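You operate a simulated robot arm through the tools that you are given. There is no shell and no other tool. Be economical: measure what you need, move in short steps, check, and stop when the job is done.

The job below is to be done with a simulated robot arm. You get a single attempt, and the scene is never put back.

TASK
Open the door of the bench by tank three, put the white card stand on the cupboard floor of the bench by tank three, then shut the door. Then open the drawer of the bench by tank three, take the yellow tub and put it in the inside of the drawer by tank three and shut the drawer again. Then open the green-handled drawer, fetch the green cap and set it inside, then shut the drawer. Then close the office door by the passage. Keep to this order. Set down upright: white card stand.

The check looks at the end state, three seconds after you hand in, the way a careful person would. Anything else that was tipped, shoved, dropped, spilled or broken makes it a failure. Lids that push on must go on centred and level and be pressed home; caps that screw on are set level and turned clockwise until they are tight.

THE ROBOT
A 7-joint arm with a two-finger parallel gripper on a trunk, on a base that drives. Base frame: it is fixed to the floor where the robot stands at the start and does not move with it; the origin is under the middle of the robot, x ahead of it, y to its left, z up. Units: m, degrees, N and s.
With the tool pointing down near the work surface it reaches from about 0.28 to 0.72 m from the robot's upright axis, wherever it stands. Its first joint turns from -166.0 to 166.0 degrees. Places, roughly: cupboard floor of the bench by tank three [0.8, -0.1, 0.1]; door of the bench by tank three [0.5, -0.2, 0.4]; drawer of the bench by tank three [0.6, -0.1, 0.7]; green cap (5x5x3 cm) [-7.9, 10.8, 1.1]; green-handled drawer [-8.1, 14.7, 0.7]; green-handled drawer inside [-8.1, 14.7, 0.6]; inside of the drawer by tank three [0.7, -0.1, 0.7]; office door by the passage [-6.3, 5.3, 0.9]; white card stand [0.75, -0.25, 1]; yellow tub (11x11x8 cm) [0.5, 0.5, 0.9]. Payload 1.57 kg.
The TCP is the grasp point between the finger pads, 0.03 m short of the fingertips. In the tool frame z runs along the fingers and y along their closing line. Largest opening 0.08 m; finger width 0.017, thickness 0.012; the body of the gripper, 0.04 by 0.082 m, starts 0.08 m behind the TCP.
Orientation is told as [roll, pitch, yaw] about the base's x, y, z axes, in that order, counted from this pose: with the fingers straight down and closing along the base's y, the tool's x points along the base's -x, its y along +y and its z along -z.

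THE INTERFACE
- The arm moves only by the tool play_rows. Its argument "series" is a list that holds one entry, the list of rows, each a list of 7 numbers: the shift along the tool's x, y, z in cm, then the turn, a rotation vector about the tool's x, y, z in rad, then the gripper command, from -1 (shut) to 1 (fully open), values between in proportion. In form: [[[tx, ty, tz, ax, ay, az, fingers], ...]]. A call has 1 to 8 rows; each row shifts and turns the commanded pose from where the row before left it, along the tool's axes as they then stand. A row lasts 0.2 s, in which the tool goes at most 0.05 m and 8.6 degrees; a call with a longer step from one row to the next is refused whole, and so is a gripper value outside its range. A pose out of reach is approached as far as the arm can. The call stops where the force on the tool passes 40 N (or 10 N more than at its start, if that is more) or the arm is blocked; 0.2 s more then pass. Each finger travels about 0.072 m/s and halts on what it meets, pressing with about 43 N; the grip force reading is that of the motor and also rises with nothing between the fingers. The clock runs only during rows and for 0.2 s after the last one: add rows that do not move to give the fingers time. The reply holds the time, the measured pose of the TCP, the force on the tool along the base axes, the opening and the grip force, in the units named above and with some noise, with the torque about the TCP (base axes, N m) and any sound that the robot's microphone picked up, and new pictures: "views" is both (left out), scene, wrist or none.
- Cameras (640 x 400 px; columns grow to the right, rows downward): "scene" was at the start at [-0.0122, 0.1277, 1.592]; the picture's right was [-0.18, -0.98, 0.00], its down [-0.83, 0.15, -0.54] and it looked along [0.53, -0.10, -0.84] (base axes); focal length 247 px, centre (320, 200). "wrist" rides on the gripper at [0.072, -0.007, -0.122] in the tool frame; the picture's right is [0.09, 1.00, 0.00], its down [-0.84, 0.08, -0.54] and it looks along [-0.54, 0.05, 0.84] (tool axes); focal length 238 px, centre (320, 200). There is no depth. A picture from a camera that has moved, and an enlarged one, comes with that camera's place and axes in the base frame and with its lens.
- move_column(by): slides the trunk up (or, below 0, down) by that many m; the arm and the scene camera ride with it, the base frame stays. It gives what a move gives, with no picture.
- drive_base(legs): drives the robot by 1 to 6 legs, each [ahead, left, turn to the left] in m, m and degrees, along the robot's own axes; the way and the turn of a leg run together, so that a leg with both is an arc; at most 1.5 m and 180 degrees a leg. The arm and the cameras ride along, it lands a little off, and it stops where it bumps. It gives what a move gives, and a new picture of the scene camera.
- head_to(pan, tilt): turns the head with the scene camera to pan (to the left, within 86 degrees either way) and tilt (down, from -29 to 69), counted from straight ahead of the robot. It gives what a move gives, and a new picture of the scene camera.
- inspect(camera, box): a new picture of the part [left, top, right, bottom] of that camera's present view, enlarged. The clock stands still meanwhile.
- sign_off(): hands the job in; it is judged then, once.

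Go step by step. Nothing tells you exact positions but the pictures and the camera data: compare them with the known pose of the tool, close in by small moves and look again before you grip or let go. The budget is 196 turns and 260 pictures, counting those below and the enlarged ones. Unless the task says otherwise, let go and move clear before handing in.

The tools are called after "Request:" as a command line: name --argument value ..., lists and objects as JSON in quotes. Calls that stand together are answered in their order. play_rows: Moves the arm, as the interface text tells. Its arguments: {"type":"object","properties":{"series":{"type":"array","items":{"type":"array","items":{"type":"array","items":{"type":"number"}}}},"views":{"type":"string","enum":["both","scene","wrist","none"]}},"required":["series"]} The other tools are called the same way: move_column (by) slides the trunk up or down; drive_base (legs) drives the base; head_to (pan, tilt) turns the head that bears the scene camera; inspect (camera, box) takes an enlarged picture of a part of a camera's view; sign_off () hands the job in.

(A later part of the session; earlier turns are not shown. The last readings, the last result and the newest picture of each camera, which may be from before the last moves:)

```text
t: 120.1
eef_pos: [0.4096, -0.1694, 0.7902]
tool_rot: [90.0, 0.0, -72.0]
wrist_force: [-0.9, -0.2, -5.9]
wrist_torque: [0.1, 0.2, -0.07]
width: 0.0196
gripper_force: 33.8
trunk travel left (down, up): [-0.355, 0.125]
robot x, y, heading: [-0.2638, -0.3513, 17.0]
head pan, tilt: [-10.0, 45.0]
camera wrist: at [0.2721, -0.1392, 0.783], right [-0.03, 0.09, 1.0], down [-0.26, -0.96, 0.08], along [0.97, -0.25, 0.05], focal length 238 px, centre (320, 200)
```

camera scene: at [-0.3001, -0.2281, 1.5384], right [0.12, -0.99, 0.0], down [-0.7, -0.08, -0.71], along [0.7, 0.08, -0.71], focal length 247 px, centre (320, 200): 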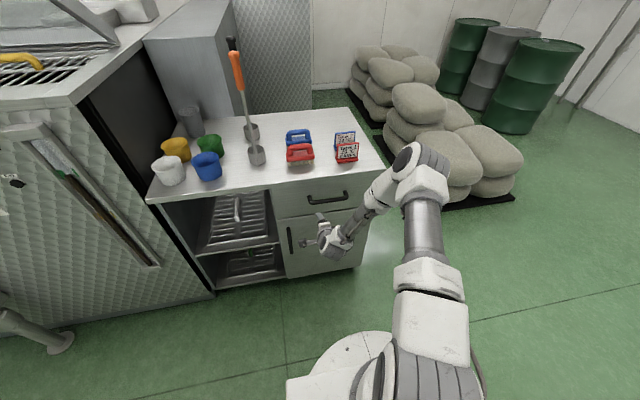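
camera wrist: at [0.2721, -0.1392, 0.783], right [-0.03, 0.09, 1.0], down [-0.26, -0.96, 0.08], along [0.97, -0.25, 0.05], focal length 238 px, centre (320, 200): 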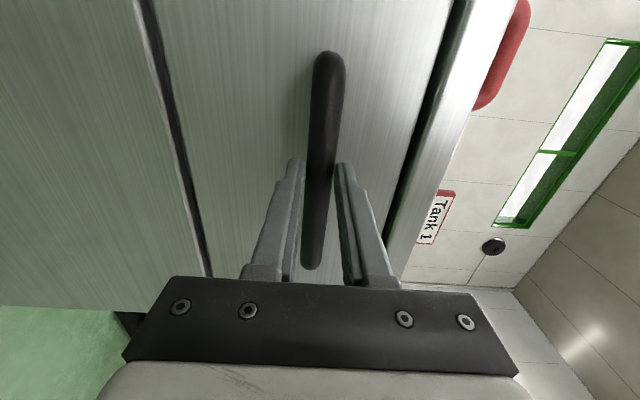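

Gripped. I pull the drawer straight out.

Request:
play_rows --series '[[[0, 0, -1.5, 0, 0, 0, -1], [0, 0, -3, 0, 0, 0, -1], [0, 0, -3, 0, 0, 0, -1], [0, 0, -3, 0, 0, 0, -1], [0, 0, -3, 0, 0, 0, -1], [0, 0, -3, 0, 0, 0, -1], [0, 0, -3, 0, 0, 0, -1], [0, 0, -3, 0, 0, 0, -1]]]' --views "scene"

```text
t: 121.9
eef_pos: [0.1983, -0.2389, 0.7901]
tool_rot: [90.0, -0.2, -71.9]
wrist_force: [-5.3, 7.6, -13.2]
wrist_torque: [0.07, 0.52, 1.11]
width: 0.0196
gripper_force: 33.2
trunk travel left (down, up): [-0.355, 0.125]
robot x, y, heading: [-0.2646, -0.3494, 16.8]
head pan, tilt: [-10.0, 45.0]
camera scene: at [-0.2994, -0.2273, 1.5385], right [0.12, -0.99, 0.0], down [-0.7, -0.08, -0.71], along [0.7, 0.08, -0.71], focal length 247 px, centre (320, 200)
```

scene: 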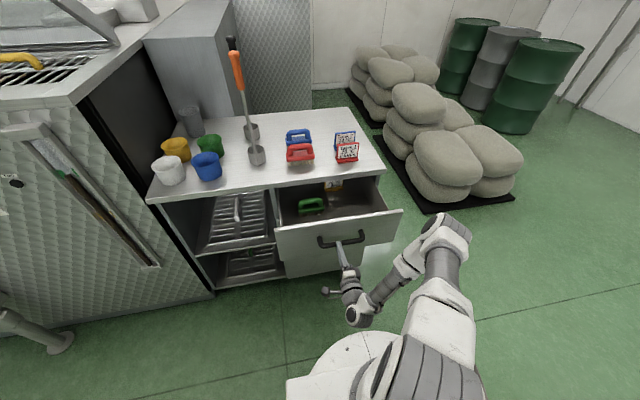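

The drawer is out 22 cm; there's a green brush inside at the left. A little more, then I release and back off.

Request:
play_rows --series '[[[0, 0, -2.5, 0, 0, 0, -1], [0, 0, -2.5, 0, 0, 0, -1], [0, 0, 0, 0, 0, 0, -1], [0, 0, 0, 0, 0, 0, 0.5], [0, 0, 0, 0, 0, 0, 0.5], [0, 0, 0, 0, 0, 0, 0.5], [0, 0, -3, 0, 0, 0, 0.5], [0, 0, -3, 0, 0, 0, 0.5]]]' --views "none"

Request:
inspect --camera "scene" --box '[240, 150, 440, 275]'

Request:
inspect --camera "scene" --box '[130, 90, 290, 190]'

```text
t: 123.7
eef_pos: [0.1502, -0.2625, 0.8166]
tool_rot: [96.3, -0.9, -73.8]
wrist_force: [-0.5, -0.1, -20.9]
wrist_torque: [-0.02, 0.8, 0.1]
width: 0.0782
gripper_force: 10.3
trunk travel left (down, up): [-0.355, 0.125]
robot x, y, heading: [-0.2625, -0.3498, 16.9]
head pan, tilt: [-10.0, 45.0]
stopped in row 8: the force on the tool passed its limit at 58 N (the readings are from after the stop); the commanded pose is now the measured one
```

```text
3.20 times, centred on (340, 212) of scene
camera zoom: at [-0.2992, -0.2278, 1.5381], right [0.12, -0.99, 0.0], down [-0.7, -0.08, -0.71], along [0.7, 0.08, -0.71], focal length 791 px, centre (256, 160)
```

zoom: 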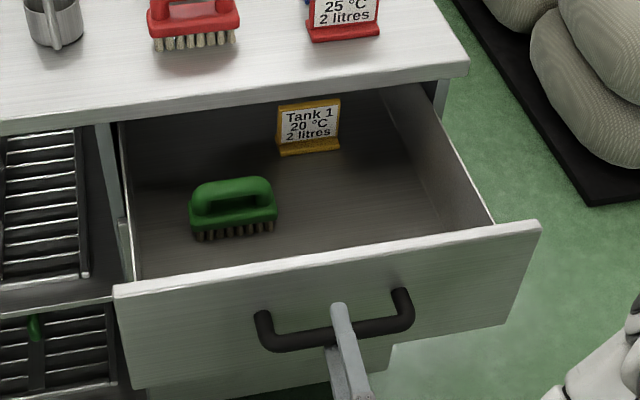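

```text
4.00 times, centred on (210, 140) of scene
camera zoom: at [-0.2992, -0.2278, 1.5381], right [0.12, -0.99, 0.0], down [-0.7, -0.08, -0.71], along [0.7, 0.08, -0.71], focal length 989 px, centre (760, 440)
```

zoom: 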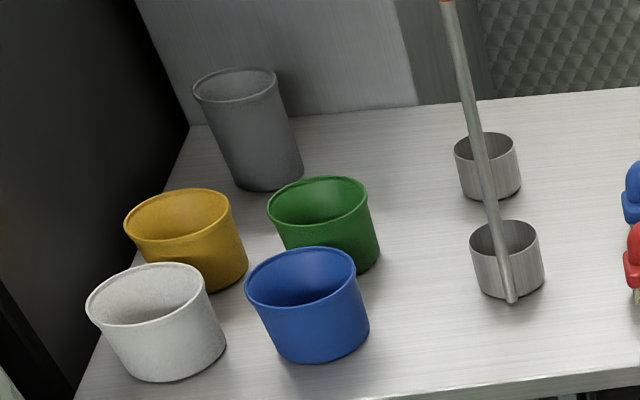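

The arm has folded close to the trunk and a finger lifts against the bar. I'll relieve that, then back out with the base.

Request:
play_rows --series '[[[0, -0.8, 0.5, 0.035, 0, 0, 0.8], [0, -0.8, 0.5, 0.035, 0, 0, 0.8], [0, -0.8, 0.5, 0.035, 0, 0, 0.8], [0, 0, 0, 0, 0, 0, 0.8]]]'

```text
t: 124.7
eef_pos: [0.1667, -0.2585, 0.7953]
tool_rot: [90.7, -0.7, -74.0]
wrist_force: [-0.4, -0.3, -0.5]
wrist_torque: [0.03, -0.03, -0.05]
width: 0.0721
gripper_force: 0.1
trunk travel left (down, up): [-0.355, 0.125]
robot x, y, heading: [-0.2651, -0.3491, 16.5]
head pan, tilt: [-10.0, 45.0]
camera scene: at [-0.3003, -0.228, 1.5385], right [0.12, -0.99, 0.0], down [-0.7, -0.08, -0.71], along [0.7, 0.08, -0.71], focal length 247 px, centre (320, 200)
camera wrist: at [0.0294, -0.2224, 0.7866], right [-0.04, 0.1, 0.99], down [-0.29, -0.95, 0.08], along [0.96, -0.28, 0.07], focal length 238 px, centre (320, 200)
```

scene: 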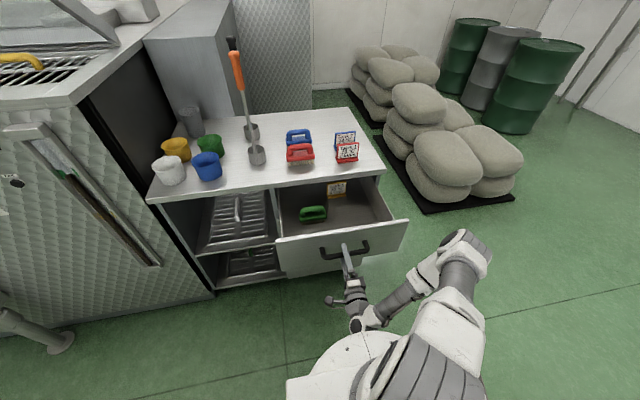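
wrist: 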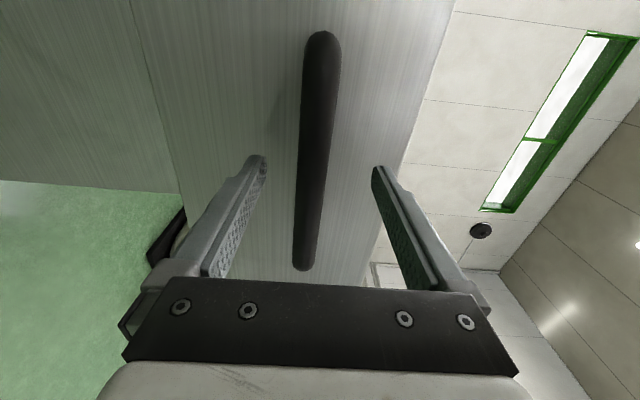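

The handle is free. I back off with the base, and bring the tool back to pointing down while raising it.

Request:
drive_base --legs '[[-0.15, 0, 0]]'

Request:
play_rows --series '[[[0, 2, 0, 0.145, 0, 0, 0.8], [0, 2, 0, 0.145, 0, 0, 0.8], [0, 2, -1, 0.145, 0, 0, 0.8], [0, 2, -1, 0.145, 0, 0, 0.8], [0, 2, -1, 0.145, 0, 0, 0.8], [0, 2, -2, 0.145, 0, 0, 0.8], [0, 1, -2, 0.145, 0, 0, 0.8], [0, 1, -2, 0.145, 0, 0, 0.8]]]' --views "none"

Request:
play_rows --series '[[[0, 1, -2, 0.145, 0, 0, 0.8], [0, 1, -2, 0.145, 0, 0, 0.8], [0, 0, -2, 0.115, 0, 0, 0.8], [0, 0, -2, 0, 0, -0.131, 0.8], [0, 0, -2, 0, 0, -0.131, 0.8], [0, 0, 0, 0, 0, -0.131, 0.8], [0, 0, 0, 0, 0, -0.131, 0.8], [0, 0, 0, 0, 0, -0.131, 0.8]]]' --views "scene"

```text
t: 126.3
eef_pos: [0.023, -0.3019, 0.7949]
tool_rot: [90.7, -0.9, -73.8]
wrist_force: [0.6, 1.0, 0.3]
wrist_torque: [0.01, 0.01, -0.03]
width: 0.0719
gripper_force: 0.0
trunk travel left (down, up): [-0.355, 0.125]
robot x, y, heading: [-0.4059, -0.3915, 16.7]
head pan, tilt: [-10.0, 45.0]
camera scene: at [-0.4437, -0.2713, 1.5384], right [0.12, -0.99, 0.0], down [-0.7, -0.08, -0.71], along [0.7, 0.08, -0.71], focal length 247 px, centre (320, 200)
```

scene: 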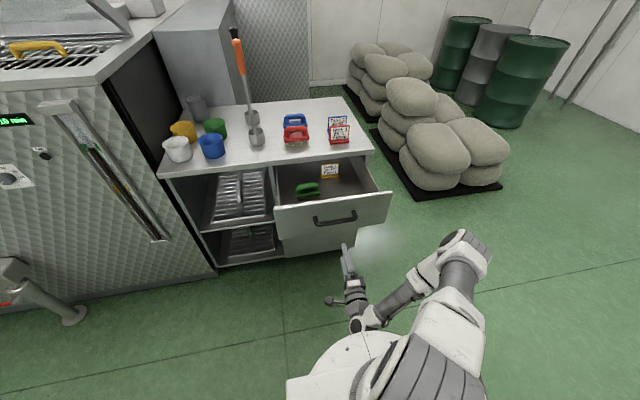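

```text
t: 128.1
eef_pos: [0.0127, -0.302, 0.9761]
tool_rot: [24.3, -0.8, -73.9]
wrist_force: [-0.7, -0.1, -0.3]
wrist_torque: [0.03, -0.01, 0.01]
width: 0.072
gripper_force: 0.0
trunk travel left (down, up): [-0.355, 0.125]
robot x, y, heading: [-0.4047, -0.3926, 16.5]
head pan, tilt: [-10.0, 45.0]
```

```text
t: 129.9
eef_pos: [0.0139, -0.3005, 1.0783]
tool_rot: [0.4, -1.3, -36.1]
wrist_force: [0.1, -0.4, -0.7]
wrist_torque: [0.0, -0.03, 0.01]
width: 0.072
gripper_force: 0.1
trunk travel left (down, up): [-0.355, 0.125]
robot x, y, heading: [-0.4074, -0.3961, 16.9]
head pan, tilt: [-10.0, 45.0]
camera scene: at [-0.4438, -0.2713, 1.5384], right [0.12, -0.99, 0.0], down [-0.7, -0.08, -0.71], along [0.7, 0.08, -0.71], focal length 247 px, centre (320, 200)
```

scene: 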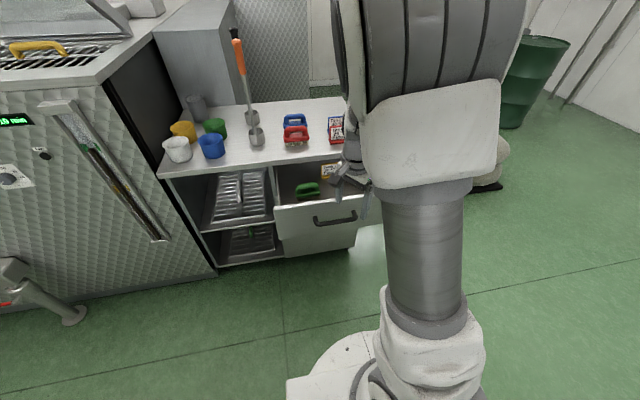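

I raise the trunk and drive round to the left, in front of the tubs.

Request:
move_column --by 0.11

Request:
drive_base --legs '[[0, 0.364, 0.9], [0.44, 0, 0]]'

Request:
inspect --camera "wrist" --box '[0, 0, 640, 400]'

```text
t: 131.3
eef_pos: [0.0131, -0.2995, 1.1878]
tool_rot: [0.3, -1.2, -36.3]
wrist_force: [0.6, 0.2, -0.1]
wrist_torque: [-0.02, 0.0, 0.0]
width: 0.072
gripper_force: 0.0
trunk travel left (down, up): [-0.465, 0.015]
robot x, y, heading: [-0.407, -0.3927, 16.8]
head pan, tilt: [-10.0, 45.0]
```

```text
t: 137.6
eef_pos: [0.3231, 0.178, 1.1879]
tool_rot: [0.3, -1.2, -35.9]
wrist_force: [-0.2, -0.1, 0.7]
wrist_torque: [0.01, 0.03, -0.04]
width: 0.0721
gripper_force: 0.0
trunk travel left (down, up): [-0.465, 0.015]
robot x, y, heading: [-0.0937, 0.0826, 17.2]
head pan, tilt: [-10.0, 45.0]
camera scene: at [-0.1341, 0.203, 1.6484], right [0.13, -0.99, 0.0], down [-0.7, -0.09, -0.71], along [0.7, 0.09, -0.71], focal length 247 px, centre (320, 200)
```

scene: 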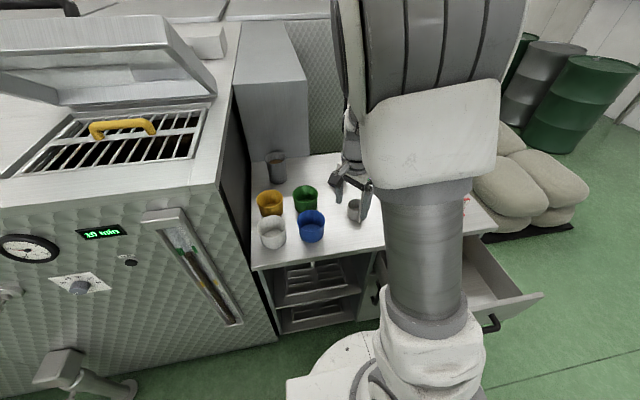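

```text
1.00 times, centred on (320, 200) of wrist (not enlarged: the box is as wide or as high as the picture)
camera zoom: at [0.2589, 0.2161, 1.3086], right [0.51, 0.86, 0.0], down [0.71, -0.42, 0.56], along [0.48, -0.28, -0.83], focal length 238 px, centre (320, 200)
```

zoom: 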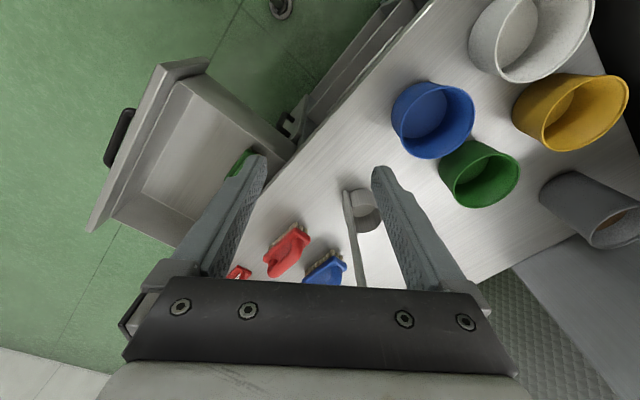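

Yellow tub's rim centre is near (0.523,0.489). I move above its near rim, with the closing line radial.

Request:
play_rows --series '[[[0.17, 4.53, 0, 0, 0, 0, 0.5], [0.17, 4.53, 0, 0, 0, 0, 0.5], [0.17, 4.53, 0, 0, 0, 0, 0.5], [0.17, 4.53, 0, 0, 0, 0, 0.5], [0.17, 4.53, 0, 0, 0, 0, 0.5], [0.17, 4.53, 0, 0, 0, 0, 0.5], [0.17, 4.53, 0, 0, 0, -0.148, 0.5], [0, 0, 4, 0, 0.02, 0, 0.5]]]'

```text
t: 139.3
eef_pos: [0.4971, 0.4416, 1.153]
tool_rot: [0.1, 0.1, -27.2]
wrist_force: [-0.1, 0.5, -0.2]
wrist_torque: [0.01, -0.02, 0.03]
width: 0.0601
gripper_force: 0.1
trunk travel left (down, up): [-0.465, 0.015]
robot x, y, heading: [-0.0926, 0.0807, 17.3]
head pan, tilt: [-10.0, 45.0]
camera scene: at [-0.1341, 0.203, 1.6485], right [0.13, -0.99, 0.0], down [-0.7, -0.09, -0.71], along [0.7, 0.09, -0.71], focal length 247 px, centre (320, 200)
camera wrist: at [0.4309, 0.4692, 1.2733], right [0.37, 0.93, 0.0], down [0.78, -0.32, 0.54], along [0.5, -0.2, -0.84], focal length 238 px, centre (320, 200)
```

scene: 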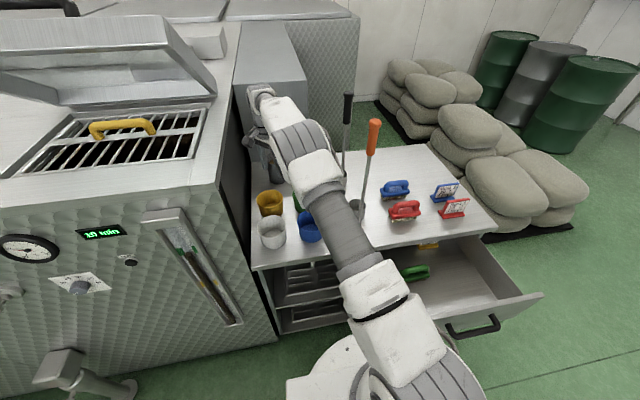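
wrist: 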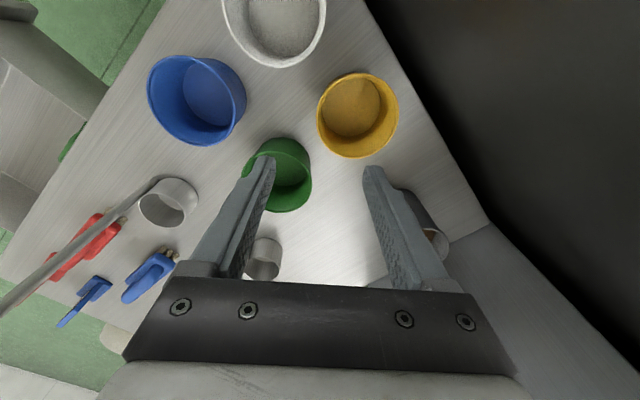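

The near rim lies right under the tool. I descend in two stages.

Request:
play_rows --series '[[[0, 0, 3.5, 0, 0, 0, 0.5], [0, 0, 3.5, 0, 0, 0, 0.5], [0, 0, 3.5, 0, 0, 0, 0.5], [0, 0, 2, 0, 0, 0, 0.5], [0, 0, 0, 0, 0, 0, 0.5]]]' --views "wrist"

```text
t: 140.6
eef_pos: [0.4988, 0.4416, 1.0239]
tool_rot: [0.2, -0.1, -27.3]
wrist_force: [-0.4, 0.6, 1.0]
wrist_torque: [-0.02, -0.01, 0.01]
width: 0.0601
gripper_force: 0.0
trunk travel left (down, up): [-0.465, 0.015]
robot x, y, heading: [-0.0946, 0.0834, 17.2]
head pan, tilt: [-10.0, 45.0]
camera wrist: at [0.4327, 0.4695, 1.1453], right [0.38, 0.93, 0.0], down [0.78, -0.32, 0.54], along [0.5, -0.2, -0.84], focal length 238 px, centre (320, 200)
```

wrist: 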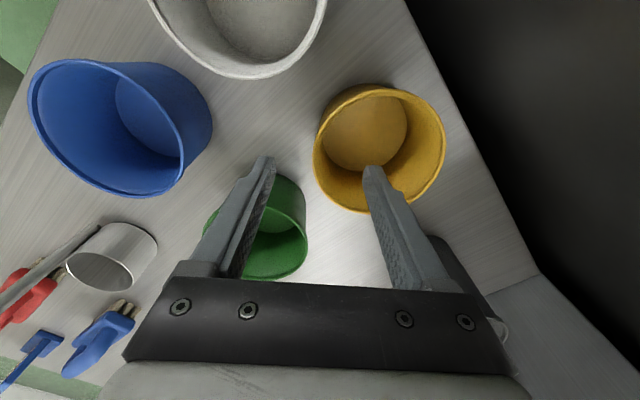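

Good alignment; a small tangential correction, then down and grip the rim.

Request:
play_rows --series '[[[0.7, -0.2, 2, 0, 0, 0, 0.5], [0, 0, 2, 0, 0, 0, 0.5], [0, 0, 2, 0, 0, 0, 0.5], [0, 0, 0, 0, 0, 0, 0.5]]]' --views "wrist"

```text
t: 141.6
eef_pos: [0.4925, 0.4428, 0.9624]
tool_rot: [0.2, -0.1, -27.3]
wrist_force: [-0.7, -0.2, -0.5]
wrist_torque: [0.01, -0.01, 0.0]
width: 0.0601
gripper_force: 0.2
trunk travel left (down, up): [-0.465, 0.015]
robot x, y, heading: [-0.0953, 0.0843, 17.1]
head pan, tilt: [-10.0, 45.0]
camera wrist: at [0.4253, 0.4711, 1.0853], right [0.38, 0.93, 0.0], down [0.78, -0.32, 0.54], along [0.5, -0.2, -0.84], focal length 238 px, centre (320, 200)
```

wrist: 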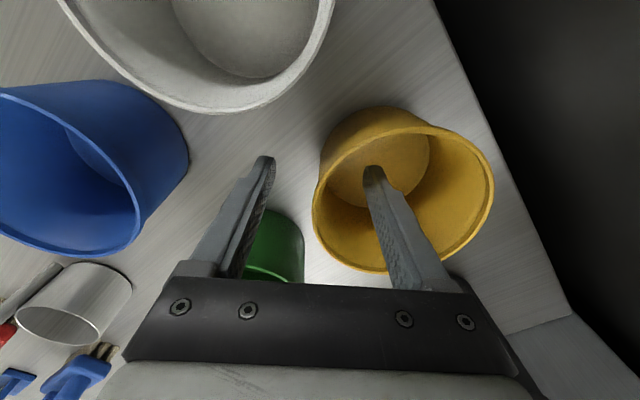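

One finger is inside, one outside. I close and lift.

Request:
play_rows --series '[[[0, 0, 0.5, 0, 0, 0, 0], [0, 0, 0, 0, 0, 0, -1], [0, 0, 0, 0, 0, 0, -1], [0, 0, 0, 0, 0, 0, -1], [0, 0, 0, 0, 0, 0, -1]]]' --views "none"

Request:
play_rows --series '[[[0, 0, -1, 0, 0, 0, -1], [0, 0, -3, 0, 0, 0, -1], [0, 0, -4, 0, 0, 0, -1], [0, 0, -4, 0, 0, 0, -1], [0, 0, -4, 0, 0, 0, -1]]]'

```text
t: 142.8
eef_pos: [0.4928, 0.4438, 0.9614]
tool_rot: [0.4, -0.2, -27.3]
wrist_force: [4.3, 0.6, 11.9]
wrist_torque: [1.05, -0.59, -0.35]
width: 0.0058
gripper_force: 25.8
trunk travel left (down, up): [-0.465, 0.015]
robot x, y, heading: [-0.0958, 0.0834, 17.5]
head pan, tilt: [-10.0, 45.0]
```

```text
t: 143.9
eef_pos: [0.4933, 0.4442, 1.1174]
tool_rot: [0.0, -0.2, -27.4]
wrist_force: [0.5, -0.4, 0.0]
wrist_torque: [-0.04, 0.03, -0.01]
width: 0.0044
gripper_force: 24.8
trunk travel left (down, up): [-0.465, 0.015]
robot x, y, heading: [-0.0922, 0.0811, 17.3]
head pan, tilt: [-10.0, 45.0]
camera scene: at [-0.1345, 0.2028, 1.6484], right [0.13, -0.99, 0.0], down [-0.7, -0.09, -0.71], along [0.7, 0.09, -0.71], focal length 247 px, centre (320, 200)
camera wrist: at [0.4265, 0.4713, 1.2399], right [0.37, 0.93, 0.0], down [0.78, -0.32, 0.54], along [0.5, -0.2, -0.84], focal length 238 px, centre (320, 200)
```

scene: 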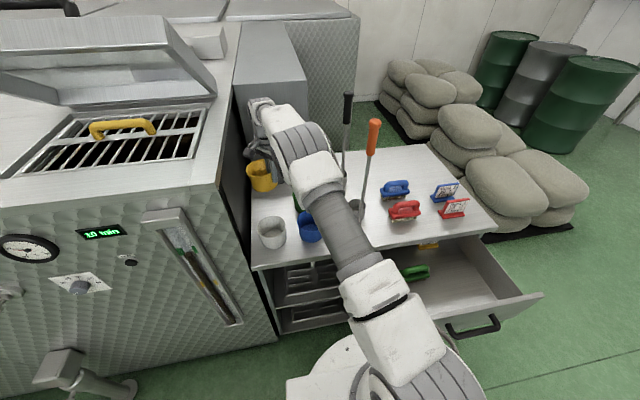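
wrist: 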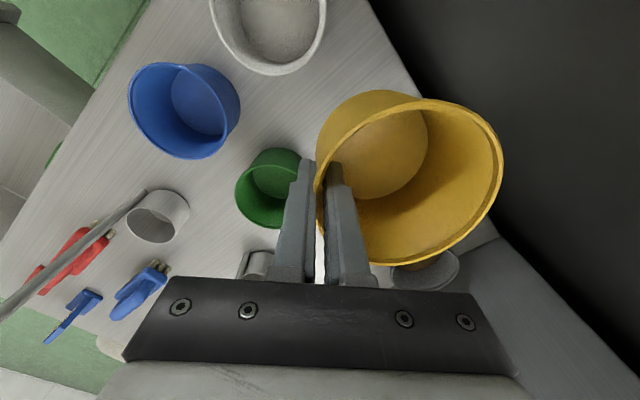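

The tub is held level. I carry it back off the bench front, then across to above the open drawer.

Request:
play_rows --series '[[[2.2, -4.26, 0, 0, 0, 0, -1], [2.2, -4.26, 0, 0, 0, 0, -1], [2.2, -4.26, 0, 0, 0, 0, -1], [2.2, -4.26, 0, 0, 0, 0, -1], [2.2, -4.26, 0, 0, 0, 0, -1], [2.2, -4.26, 0, 0, 0, 0, -1], [2.2, -4.26, 0, 0, 0, 0, -1]]]' --views "none"

Request:
play_rows --series '[[[-3.0, -3.55, 0, 0, 0, 0, -1], [-3.0, -3.55, 0, 0, 0, 0, -1], [-3.0, -3.55, 0, 0, 0, 0, -1], [-3.0, -3.55, 0, 0, 0, 0, -1], [-3.0, -3.55, 0, 0, 0, 0, -1], [-3.0, -3.55, 0, 0, 0, 0, -1]]]' --views "none"

Request:
play_rows --series '[[[-3.0, -3.55, 0, 0, 0, 0, -1], [-3.0, -3.55, 0, 0, 0, 0, -1], [-3.0, -3.55, 0, 0, 0, 0, -1], [-3.0, -3.55, 0, 0, 0, 0, -1], [-3.0, -3.55, 0, 0, 0, 0, -1], [-3.0, -3.55, 0, 0, 0, 0, -1], [-3.0, -3.55, 0, 0, 0, 0, -1], [0, 0, 0, 0, 0, 0, -1]]]'

```text
t: 145.6
eef_pos: [0.2226, 0.2506, 1.1192]
tool_rot: [0.2, -0.1, -27.2]
wrist_force: [-0.3, -0.3, 0.2]
wrist_torque: [-0.03, -0.05, 0.01]
width: 0.004
gripper_force: 24.9
trunk travel left (down, up): [-0.465, 0.015]
robot x, y, heading: [-0.0939, 0.0819, 17.2]
head pan, tilt: [-10.0, 45.0]
```

```text
t: 146.9
eef_pos: [0.2829, -0.0212, 1.1187]
tool_rot: [0.1, -0.1, -27.3]
wrist_force: [0.3, -0.4, -1.1]
wrist_torque: [-0.06, -0.01, -0.03]
width: 0.0037
gripper_force: 24.8
trunk travel left (down, up): [-0.465, 0.015]
robot x, y, heading: [-0.0965, 0.0798, 17.0]
head pan, tilt: [-10.0, 45.0]
```

```text
t: 148.8
eef_pos: [0.353, -0.3379, 1.1204]
tool_rot: [0.1, -0.1, -27.3]
wrist_force: [-0.7, -0.4, -0.8]
wrist_torque: [-0.04, 0.0, -0.03]
width: 0.0036
gripper_force: 24.5
trunk travel left (down, up): [-0.465, 0.015]
robot x, y, heading: [-0.0986, 0.0818, 17.4]
head pan, tilt: [-10.0, 45.0]
camera scene: at [-0.1343, 0.2028, 1.6485], right [0.13, -0.99, 0.0], down [-0.7, -0.09, -0.71], along [0.7, 0.09, -0.71], focal length 247 px, centre (320, 200)
camera wrist: at [0.2866, -0.3104, 1.243], right [0.37, 0.93, 0.0], down [0.78, -0.32, 0.54], along [0.5, -0.2, -0.84], focal length 238 px, centre (320, 200)
```

scene: 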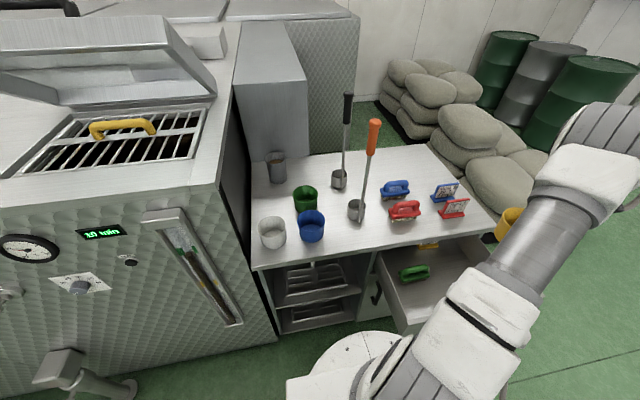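
wrist: 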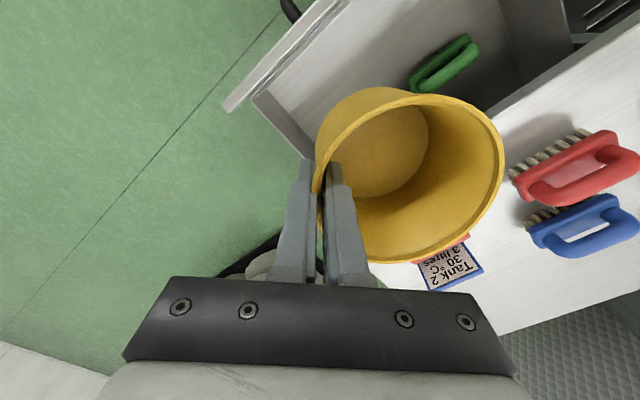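

I shift slightly left for clearance from the drawer wall, then lower toward the drawer floor.

Request:
play_rows --series '[[[1.8, 1.77, 0, 0, 0, 0, -1], [0, 0, 3, 0, 0, 0, -1], [0, 0, 4, 0, 0, 0, -1], [0, 0, 4, 0, 0, 0, -1], [0, 0, 4, 0, 0, 0, -1], [0, 0, 0, 0, 0, 0, -1]]]'

```text
t: 150.2
eef_pos: [0.3493, -0.3176, 0.9683]
tool_rot: [0.1, 0.0, -27.3]
wrist_force: [0.0, -0.4, -0.1]
wrist_torque: [0.03, -0.01, 0.03]
width: 0.0033
gripper_force: 24.8
trunk travel left (down, up): [-0.465, 0.015]
robot x, y, heading: [-0.0968, 0.0803, 17.3]
head pan, tilt: [-10.0, 45.0]
camera scene: at [-0.1342, 0.2029, 1.6485], right [0.13, -0.99, 0.0], down [-0.7, -0.09, -0.71], along [0.7, 0.09, -0.71], focal length 247 px, centre (320, 200)
camera wrist: at [0.2813, -0.2902, 1.0904], right [0.38, 0.93, 0.0], down [0.78, -0.32, 0.54], along [0.5, -0.2, -0.84], focal length 238 px, centre (320, 200)
```

scene: 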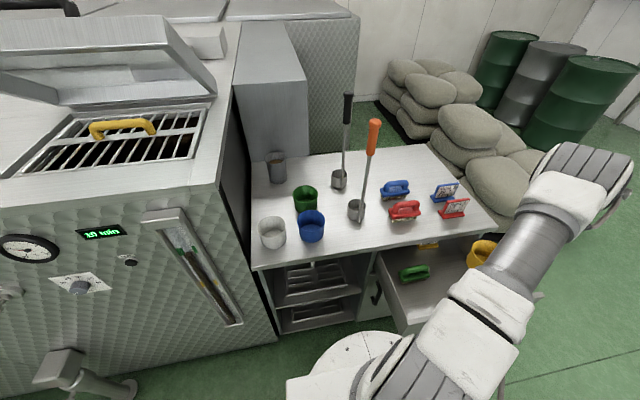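
wrist: 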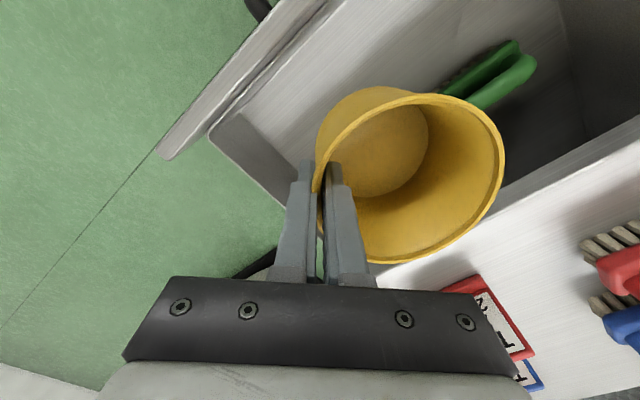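

Clearances look good. I lower further, gently to contact.

Request:
play_rows --series '[[[0, 0, 4, 0, 0, 0, -1], [0, 0, 4, 0, 0, 0, -1], [0, 0, 4, 0, 0, 0, -1], [0, 0, 2, 0, 0, 0, -1], [0, 0, 0, 0, 0, 0, -1]]]'

```text
t: 151.3
eef_pos: [0.3488, -0.3183, 0.8277]
tool_rot: [0.1, -0.1, -27.2]
wrist_force: [-0.6, 0.6, -0.1]
wrist_torque: [0.0, 0.01, 0.0]
width: 0.0029
gripper_force: 23.9
trunk travel left (down, up): [-0.465, 0.015]
robot x, y, heading: [-0.0979, 0.082, 17.2]
head pan, tilt: [-10.0, 45.0]
camera scene: at [-0.1343, 0.2029, 1.6484], right [0.13, -0.99, 0.0], down [-0.7, -0.09, -0.71], along [0.7, 0.09, -0.71], focal length 247 px, centre (320, 200)
camera wrist: at [0.2819, -0.2907, 0.9498], right [0.38, 0.93, 0.0], down [0.78, -0.32, 0.54], along [0.5, -0.2, -0.84], focal length 238 px, centre (320, 200)
```

scene: 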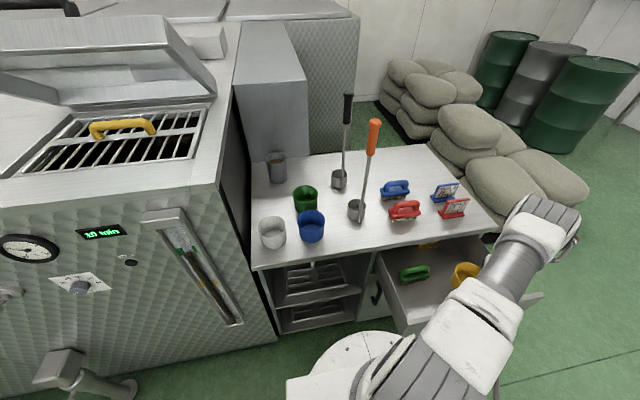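
wrist: 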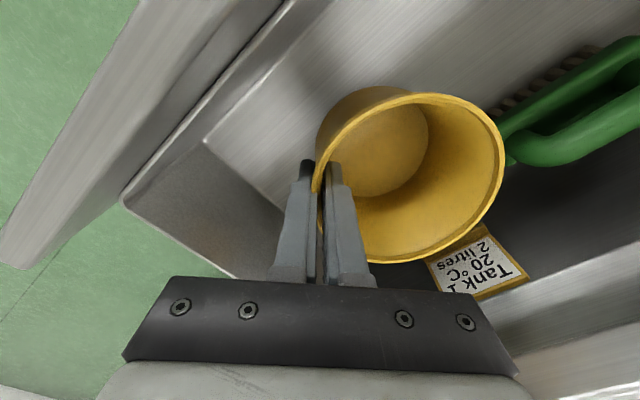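

Now slow steps down until the tub touches the drawer floor.

Request:
play_rows --series '[[[0, 0, 1, 0, 0, 0, -1], [0, 0, 1, 0, 0, 0, -1], [0, 0, 0.7, 0, 0, 0, -1], [0, 0, 0.7, 0, 0, 0, -1], [0, 0, 0.5, 0, 0, 0, -1], [0, 0, 0.5, 0, 0, 0, -1]]]' --views "wrist"

```text
t: 152.8
eef_pos: [0.3464, -0.3167, 0.7837]
tool_rot: [0.1, -0.1, -27.3]
wrist_force: [0.2, 0.2, -0.2]
wrist_torque: [-0.03, 0.02, -0.02]
width: 0.0032
gripper_force: 24.1
trunk travel left (down, up): [-0.465, 0.015]
robot x, y, heading: [-0.0916, 0.0791, 17.0]
head pan, tilt: [-10.0, 45.0]
camera wrist: at [0.2796, -0.2895, 0.9052], right [0.38, 0.93, 0.0], down [0.78, -0.32, 0.54], along [0.5, -0.2, -0.84], focal length 238 px, centre (320, 200)
```

wrist: 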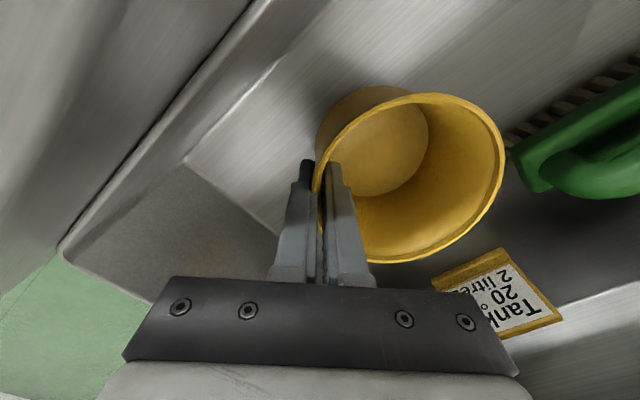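

Still no contact; continuing slowly.

Request:
play_rows --series '[[[0, 0, 0.5, 0, 0, 0, -1], [0, 0, 0.5, 0, 0, 0, -1], [0, 0, 0.5, 0, 0, 0, -1], [0, 0, 0.5, 0, 0, 0, -1], [0, 0, 0.5, 0, 0, 0, -1]]]' --views "wrist"

```text
t: 153.9
eef_pos: [0.3476, -0.3158, 0.7591]
tool_rot: [0.2, -0.1, -27.3]
wrist_force: [0.2, -0.4, -0.5]
wrist_torque: [0.02, -0.01, -0.02]
width: 0.003
gripper_force: 23.9
trunk travel left (down, up): [-0.465, 0.015]
robot x, y, heading: [-0.0941, 0.0829, 17.3]
head pan, tilt: [-10.0, 45.0]
camera wrist: at [0.2803, -0.2886, 0.8811], right [0.37, 0.93, 0.0], down [0.78, -0.32, 0.54], along [0.5, -0.2, -0.84], focal length 238 px, centre (320, 200)
```

wrist: 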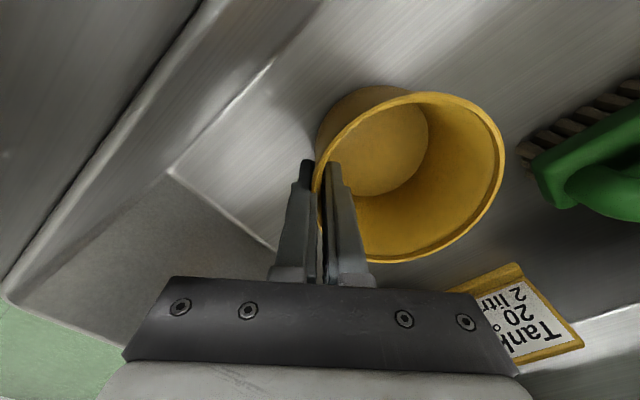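

Request:
play_rows --series '[[[0, 0, 0.4, 0, 0, 0, -1], [0, 0, 0.4, 0, 0, 0, -1], [0, 0, 0.4, 0, 0, 0, -1], [0, 0, 0.4, 0, 0, 0, -1], [0, 0, 0.4, 0, 0, 0, -1]]]' --views "wrist"

```text
t: 155.2
eef_pos: [0.3478, -0.3163, 0.7408]
tool_rot: [0.1, -0.4, -27.4]
wrist_force: [2.7, -4.0, 27.0]
wrist_torque: [1.31, 0.12, -0.36]
width: 0.0045
gripper_force: 25.4
trunk travel left (down, up): [-0.465, 0.015]
robot x, y, heading: [-0.0999, 0.0807, 17.5]
head pan, tilt: [-10.0, 45.0]
camera wrist: at [0.2803, -0.2885, 0.8625], right [0.38, 0.93, 0.0], down [0.78, -0.31, 0.55], along [0.51, -0.2, -0.84], focal length 238 px, centre (320, 200)
```

wrist: 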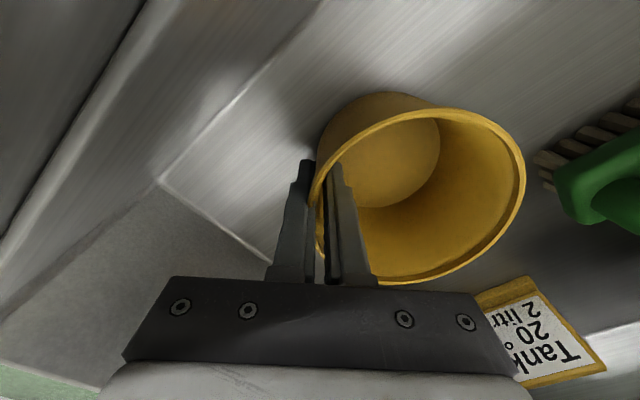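

The tub is on the drawer floor (27 N). I ease up, open, and rise clear.

Request:
play_rows --series '[[[0, 0, -0.3, 0, 0, 0, -1], [0, 0, 0, 0, 0, 0, -0.6], [0, 0, 0, 0, 0, 0, -0.3], [0, 0, 0, 0, 0, 0, -0.1], [0, 0, 0, 0, 0, 0, -0.1], [0, 0, -2, 0, 0, 0, -0.1], [0, 0, -3, 0, 0, 0, -0.1], [0, 0, -4, 0, 0, 0, -0.1]]]' --views "none"

Request:
play_rows --series '[[[0, 0, -4, 0, 0, 0, -0.1], [0, 0, -4, 0, 0, 0, -0.1], [0, 0, -4, 0, 0, 0, -0.1], [0, 0, -4, 0, 0, 0, -0.1], [0, 0, -4, 0, 0, 0, -0.1]]]'

```text
t: 156.9
eef_pos: [0.3492, -0.3189, 0.8329]
tool_rot: [0.1, 0.0, -27.2]
wrist_force: [-0.6, -0.1, 0.0]
wrist_torque: [0.02, 0.0, 0.0]
width: 0.0358
gripper_force: 0.0
trunk travel left (down, up): [-0.465, 0.015]
robot x, y, heading: [-0.1002, 0.078, 17.1]
head pan, tilt: [-10.0, 45.0]
```

```text
t: 158.2
eef_pos: [0.346, -0.318, 1.0325]
tool_rot: [0.0, -0.1, -27.2]
wrist_force: [0.2, -0.4, 0.5]
wrist_torque: [-0.02, -0.01, 0.01]
width: 0.0357
gripper_force: 0.0
trunk travel left (down, up): [-0.465, 0.015]
robot x, y, heading: [-0.0947, 0.0795, 17.2]
head pan, tilt: [-10.0, 45.0]
camera scene: at [-0.1345, 0.2031, 1.6484], right [0.13, -0.99, 0.0], down [-0.7, -0.09, -0.71], along [0.7, 0.09, -0.71], focal length 247 px, centre (320, 200)
camera wrist: at [0.2785, -0.2892, 1.155], right [0.38, 0.93, 0.0], down [0.78, -0.32, 0.54], along [0.5, -0.2, -0.84], focal length 238 px, centre (320, 200)
```

scene: 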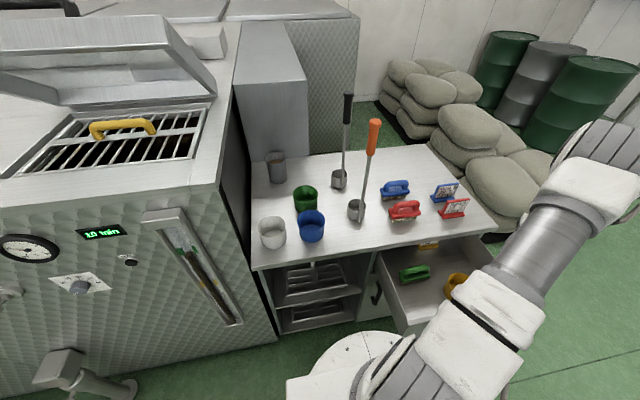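
wrist: 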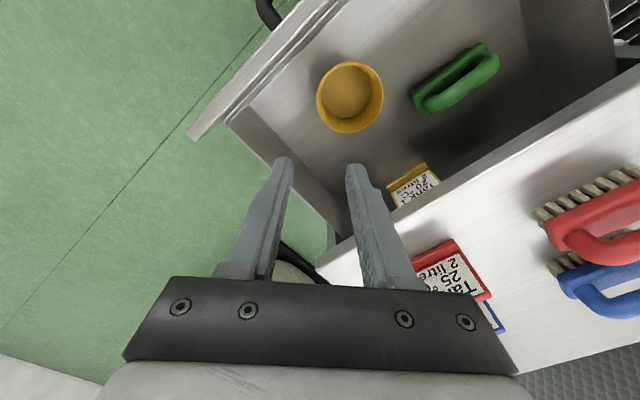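

The tub sits upright in the drawer. I back away to get in front of the drawer for pushing it shut.

Request:
drive_base --legs '[[-0.47, 0, 0], [0, -0.25, 0]]'

Request:
play_rows --series '[[[0, 0, 0, 0, 0, -0.131, -1], [0, 0, 0, 0, 0, -0.131, -1], [0, 0, 0, 0, 0, -0.131, -1], [0, 0, 0, 0, 0, -0.131, -1], [0, 0, 0, 0, 0, -0.131, -1], [0, 0, 0, 0, 0, -0.131, -1], [0, 4, 0, 0, 0, 0, -1], [0, 4, 0, 0, 0, 0, -1]]]' --views "none"

Request:
play_rows --series '[[[0, 4, 0, 0, -0.143, 0, -1], [0, 4, 0, 0, -0.143, 0, -1], [0, 4, 0, 0, -0.143, 0, -1], [0, 4, 0, 0, -0.143, 0, -1], [0, 3, 0, 0, -0.143, 0, -1], [0, 0, 0, 0, -0.143, 0, -1], [0, 0, 0, 0, -0.143, 0, -1], [0, 0, 0, 0, 0, 0, -1]]]'

```text
t: 163.8
eef_pos: [-0.021, -0.6868, 1.0332]
tool_rot: [0.1, -0.1, -26.7]
wrist_force: [0.3, 0.5, 0.5]
wrist_torque: [0.0, 0.0, 0.03]
width: 0.0358
gripper_force: 0.0
trunk travel left (down, up): [-0.465, 0.015]
robot x, y, heading: [-0.4726, -0.2885, 17.8]
head pan, tilt: [-10.0, 45.0]
camera scene: at [-0.507, -0.1717, 1.6485], right [0.14, -0.99, 0.0], down [-0.7, -0.1, -0.71], along [0.7, 0.1, -0.71], focal length 247 px, centre (320, 200)
```

scene: 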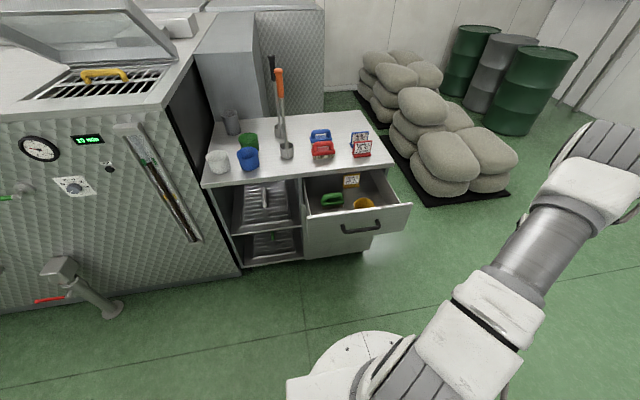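

```text
t: 165.6
eef_pos: [-0.0475, -0.6128, 1.0309]
tool_rot: [0.0, -0.2, 18.4]
wrist_force: [0.1, 0.0, 0.4]
wrist_torque: [0.0, -0.01, -0.01]
width: 0.0002
gripper_force: 21.3
trunk travel left (down, up): [-0.465, 0.015]
robot x, y, heading: [-0.4705, -0.2932, 17.8]
head pan, tilt: [-10.0, 45.0]
```

```text
t: 167.4
eef_pos: [-0.1075, -0.4302, 1.0319]
tool_rot: [-0.1, -57.7, 18.2]
wrist_force: [0.0, 0.3, -0.2]
wrist_torque: [-0.02, 0.0, -0.05]
width: 0.0
gripper_force: 21.1
trunk travel left (down, up): [-0.465, 0.015]
robot x, y, heading: [-0.4713, -0.2905, 17.8]
head pan, tilt: [-10.0, 45.0]
camera scene: at [-0.5072, -0.1716, 1.6485], right [0.14, -0.99, 0.0], down [-0.7, -0.1, -0.71], along [0.7, 0.1, -0.71], focal length 247 px, centre (320, 200)
camera wrist: at [-0.2397, -0.4805, 1.0366], right [-0.36, 0.93, -0.08], down [-0.03, 0.07, 1.0], along [0.93, 0.36, 0.01], focal length 238 px, centre (320, 200)
```

scene: 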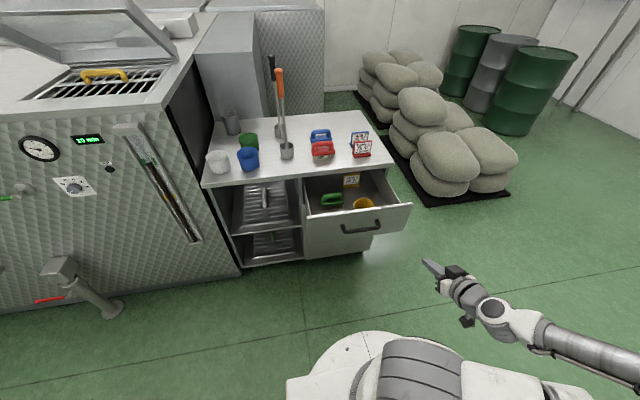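
wrist: 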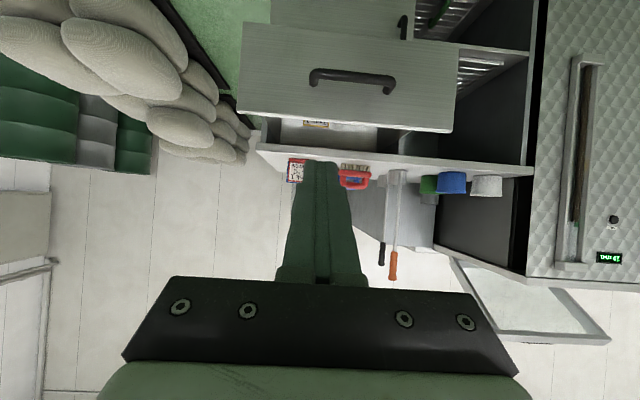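

I line up with the drawer's middle above the handle bar and lower to its panel height.

Request:
move_column --by -0.19

Request:
play_rows --series '[[[-2.24, 1.4, 3.55, 0, 0, 0, -1], [-2.24, 1.4, 3.55, 0, 0, 0, -1], [-2.24, 1.4, 3.55, 0, 0, 0, -1], [-2.24, 1.4, 3.55, 0, 0, 0, -1], [-2.24, 1.4, 3.55, 0, 0, 0, -1], [-2.24, 1.4, 3.55, 0, 0, 0, -1], [0, 0, 0, 0, 0, 0, -1]]]'

```text
t: 169.4
eef_pos: [-0.1069, -0.4297, 0.8424]
tool_rot: [0.1, -57.5, 18.3]
wrist_force: [-0.2, -1.0, 0.2]
wrist_torque: [-0.01, -0.02, 0.01]
width: 0.0
gripper_force: 21.8
trunk travel left (down, up): [-0.275, 0.205]
robot x, y, heading: [-0.4711, -0.2915, 17.9]
head pan, tilt: [-10.0, 45.0]
```

```text
t: 171.1
eef_pos: [0.1073, -0.2693, 0.8379]
tool_rot: [0.0, -57.5, 18.3]
wrist_force: [-0.3, -0.6, 0.5]
wrist_torque: [-0.02, -0.01, 0.02]
width: 0.0001
gripper_force: 21.5
trunk travel left (down, up): [-0.275, 0.205]
robot x, y, heading: [-0.4673, -0.2937, 17.7]
head pan, tilt: [-10.0, 45.0]
camera scene: at [-0.507, -0.1714, 1.4584], right [0.14, -0.99, 0.0], down [-0.7, -0.1, -0.71], along [0.7, 0.1, -0.71], focal length 247 px, centre (320, 200)
camera wrist: at [-0.0254, -0.3205, 0.843], right [-0.36, 0.93, -0.08], down [-0.03, 0.07, 1.0], along [0.93, 0.36, 0.0], focal length 238 px, centre (320, 200)
```

scene: 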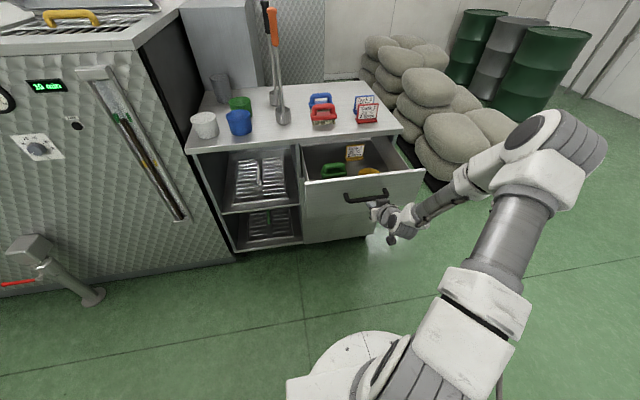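
wrist: 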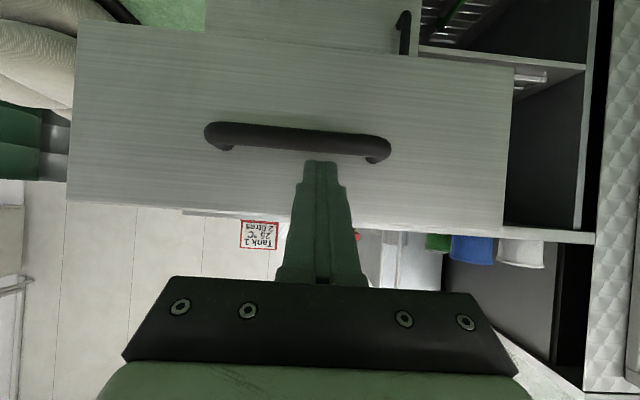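

The tip will meet the panel just above the bar. I push the drawer in by driving ahead.

Request:
drive_base --legs '[[0.15, 0, 0], [0.15, 0, 0]]'

```text
t: 173.9
eef_pos: [0.3886, -0.1828, 0.8378]
tool_rot: [0.0, -57.5, 18.1]
wrist_force: [0.0, -0.1, -0.6]
wrist_torque: [-0.02, 0.0, 0.01]
width: 0.0
gripper_force: 21.0
trunk travel left (down, up): [-0.275, 0.205]
robot x, y, heading: [-0.1841, -0.1997, 17.6]
head pan, tilt: [-10.0, 45.0]
camera scene: at [-0.2248, -0.0818, 1.4584], right [0.13, -0.99, 0.0], down [-0.7, -0.09, -0.71], along [0.7, 0.09, -0.71], focal length 247 px, centre (320, 200)
```

scene: 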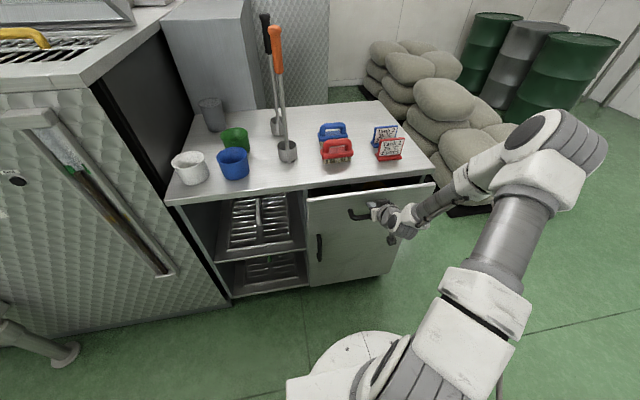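

Nearly shut; I finish with the arm until it stops.

Request:
play_rows --series '[[[-1.07, 0, 1.69, 0, 0, 0, -1], [-1.07, 0, 1.69, 0, 0, 0, -1], [-0.8, 0, 1.27, 0, 0, 0, -1], [-0.5, 0, 0.85, 0, 0, 0, -1], [-0.5, 0, 0.85, 0, 0, 0, -1], [-0.5, 0, 0.85, 0, 0, 0, -1]]]'

```text
t: 175.1
eef_pos: [0.4504, -0.1628, 0.8338]
tool_rot: [0.2, -56.8, 17.9]
wrist_force: [-14.1, -4.0, 6.8]
wrist_torque: [-0.02, 0.03, 0.01]
width: 0.0001
gripper_force: 21.4
trunk travel left (down, up): [-0.275, 0.205]
robot x, y, heading: [-0.1871, -0.2016, 17.5]
head pan, tilt: [-10.0, 45.0]
stopped in row 6: the force on the tool passed its limit at 53 N (the readings are from after the stop); the commanded pose is now the measured one
camera scene: at [-0.2271, -0.0823, 1.4586], right [0.13, -0.99, 0.0], down [-0.7, -0.09, -0.71], along [0.7, 0.09, -0.71], focal length 247 px, centre (320, 200)
camera wrist: at [0.319, -0.2123, 0.8402], right [-0.36, 0.93, -0.08], down [-0.02, 0.07, 1.0], along [0.93, 0.36, -0.01], focal length 238 px, centre (320, 200)
```

scene: 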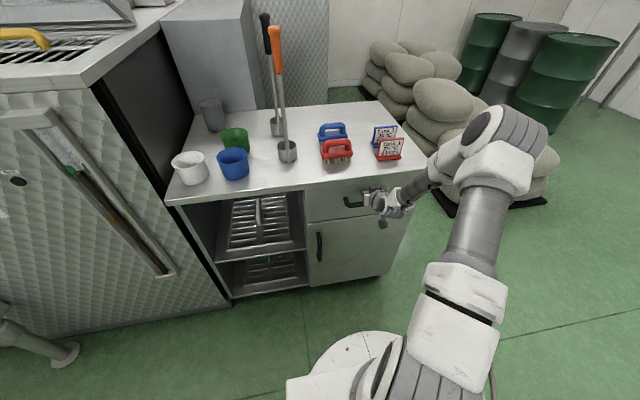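
wrist: 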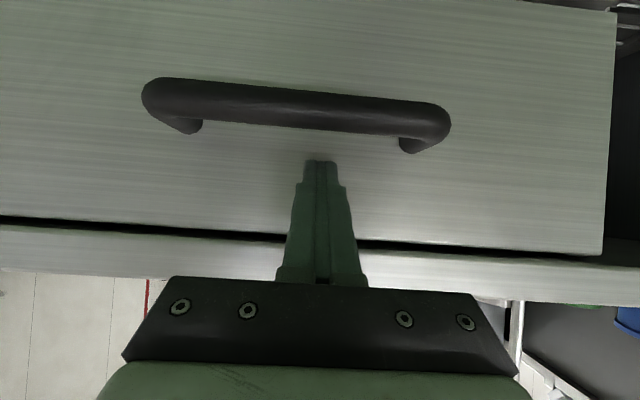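

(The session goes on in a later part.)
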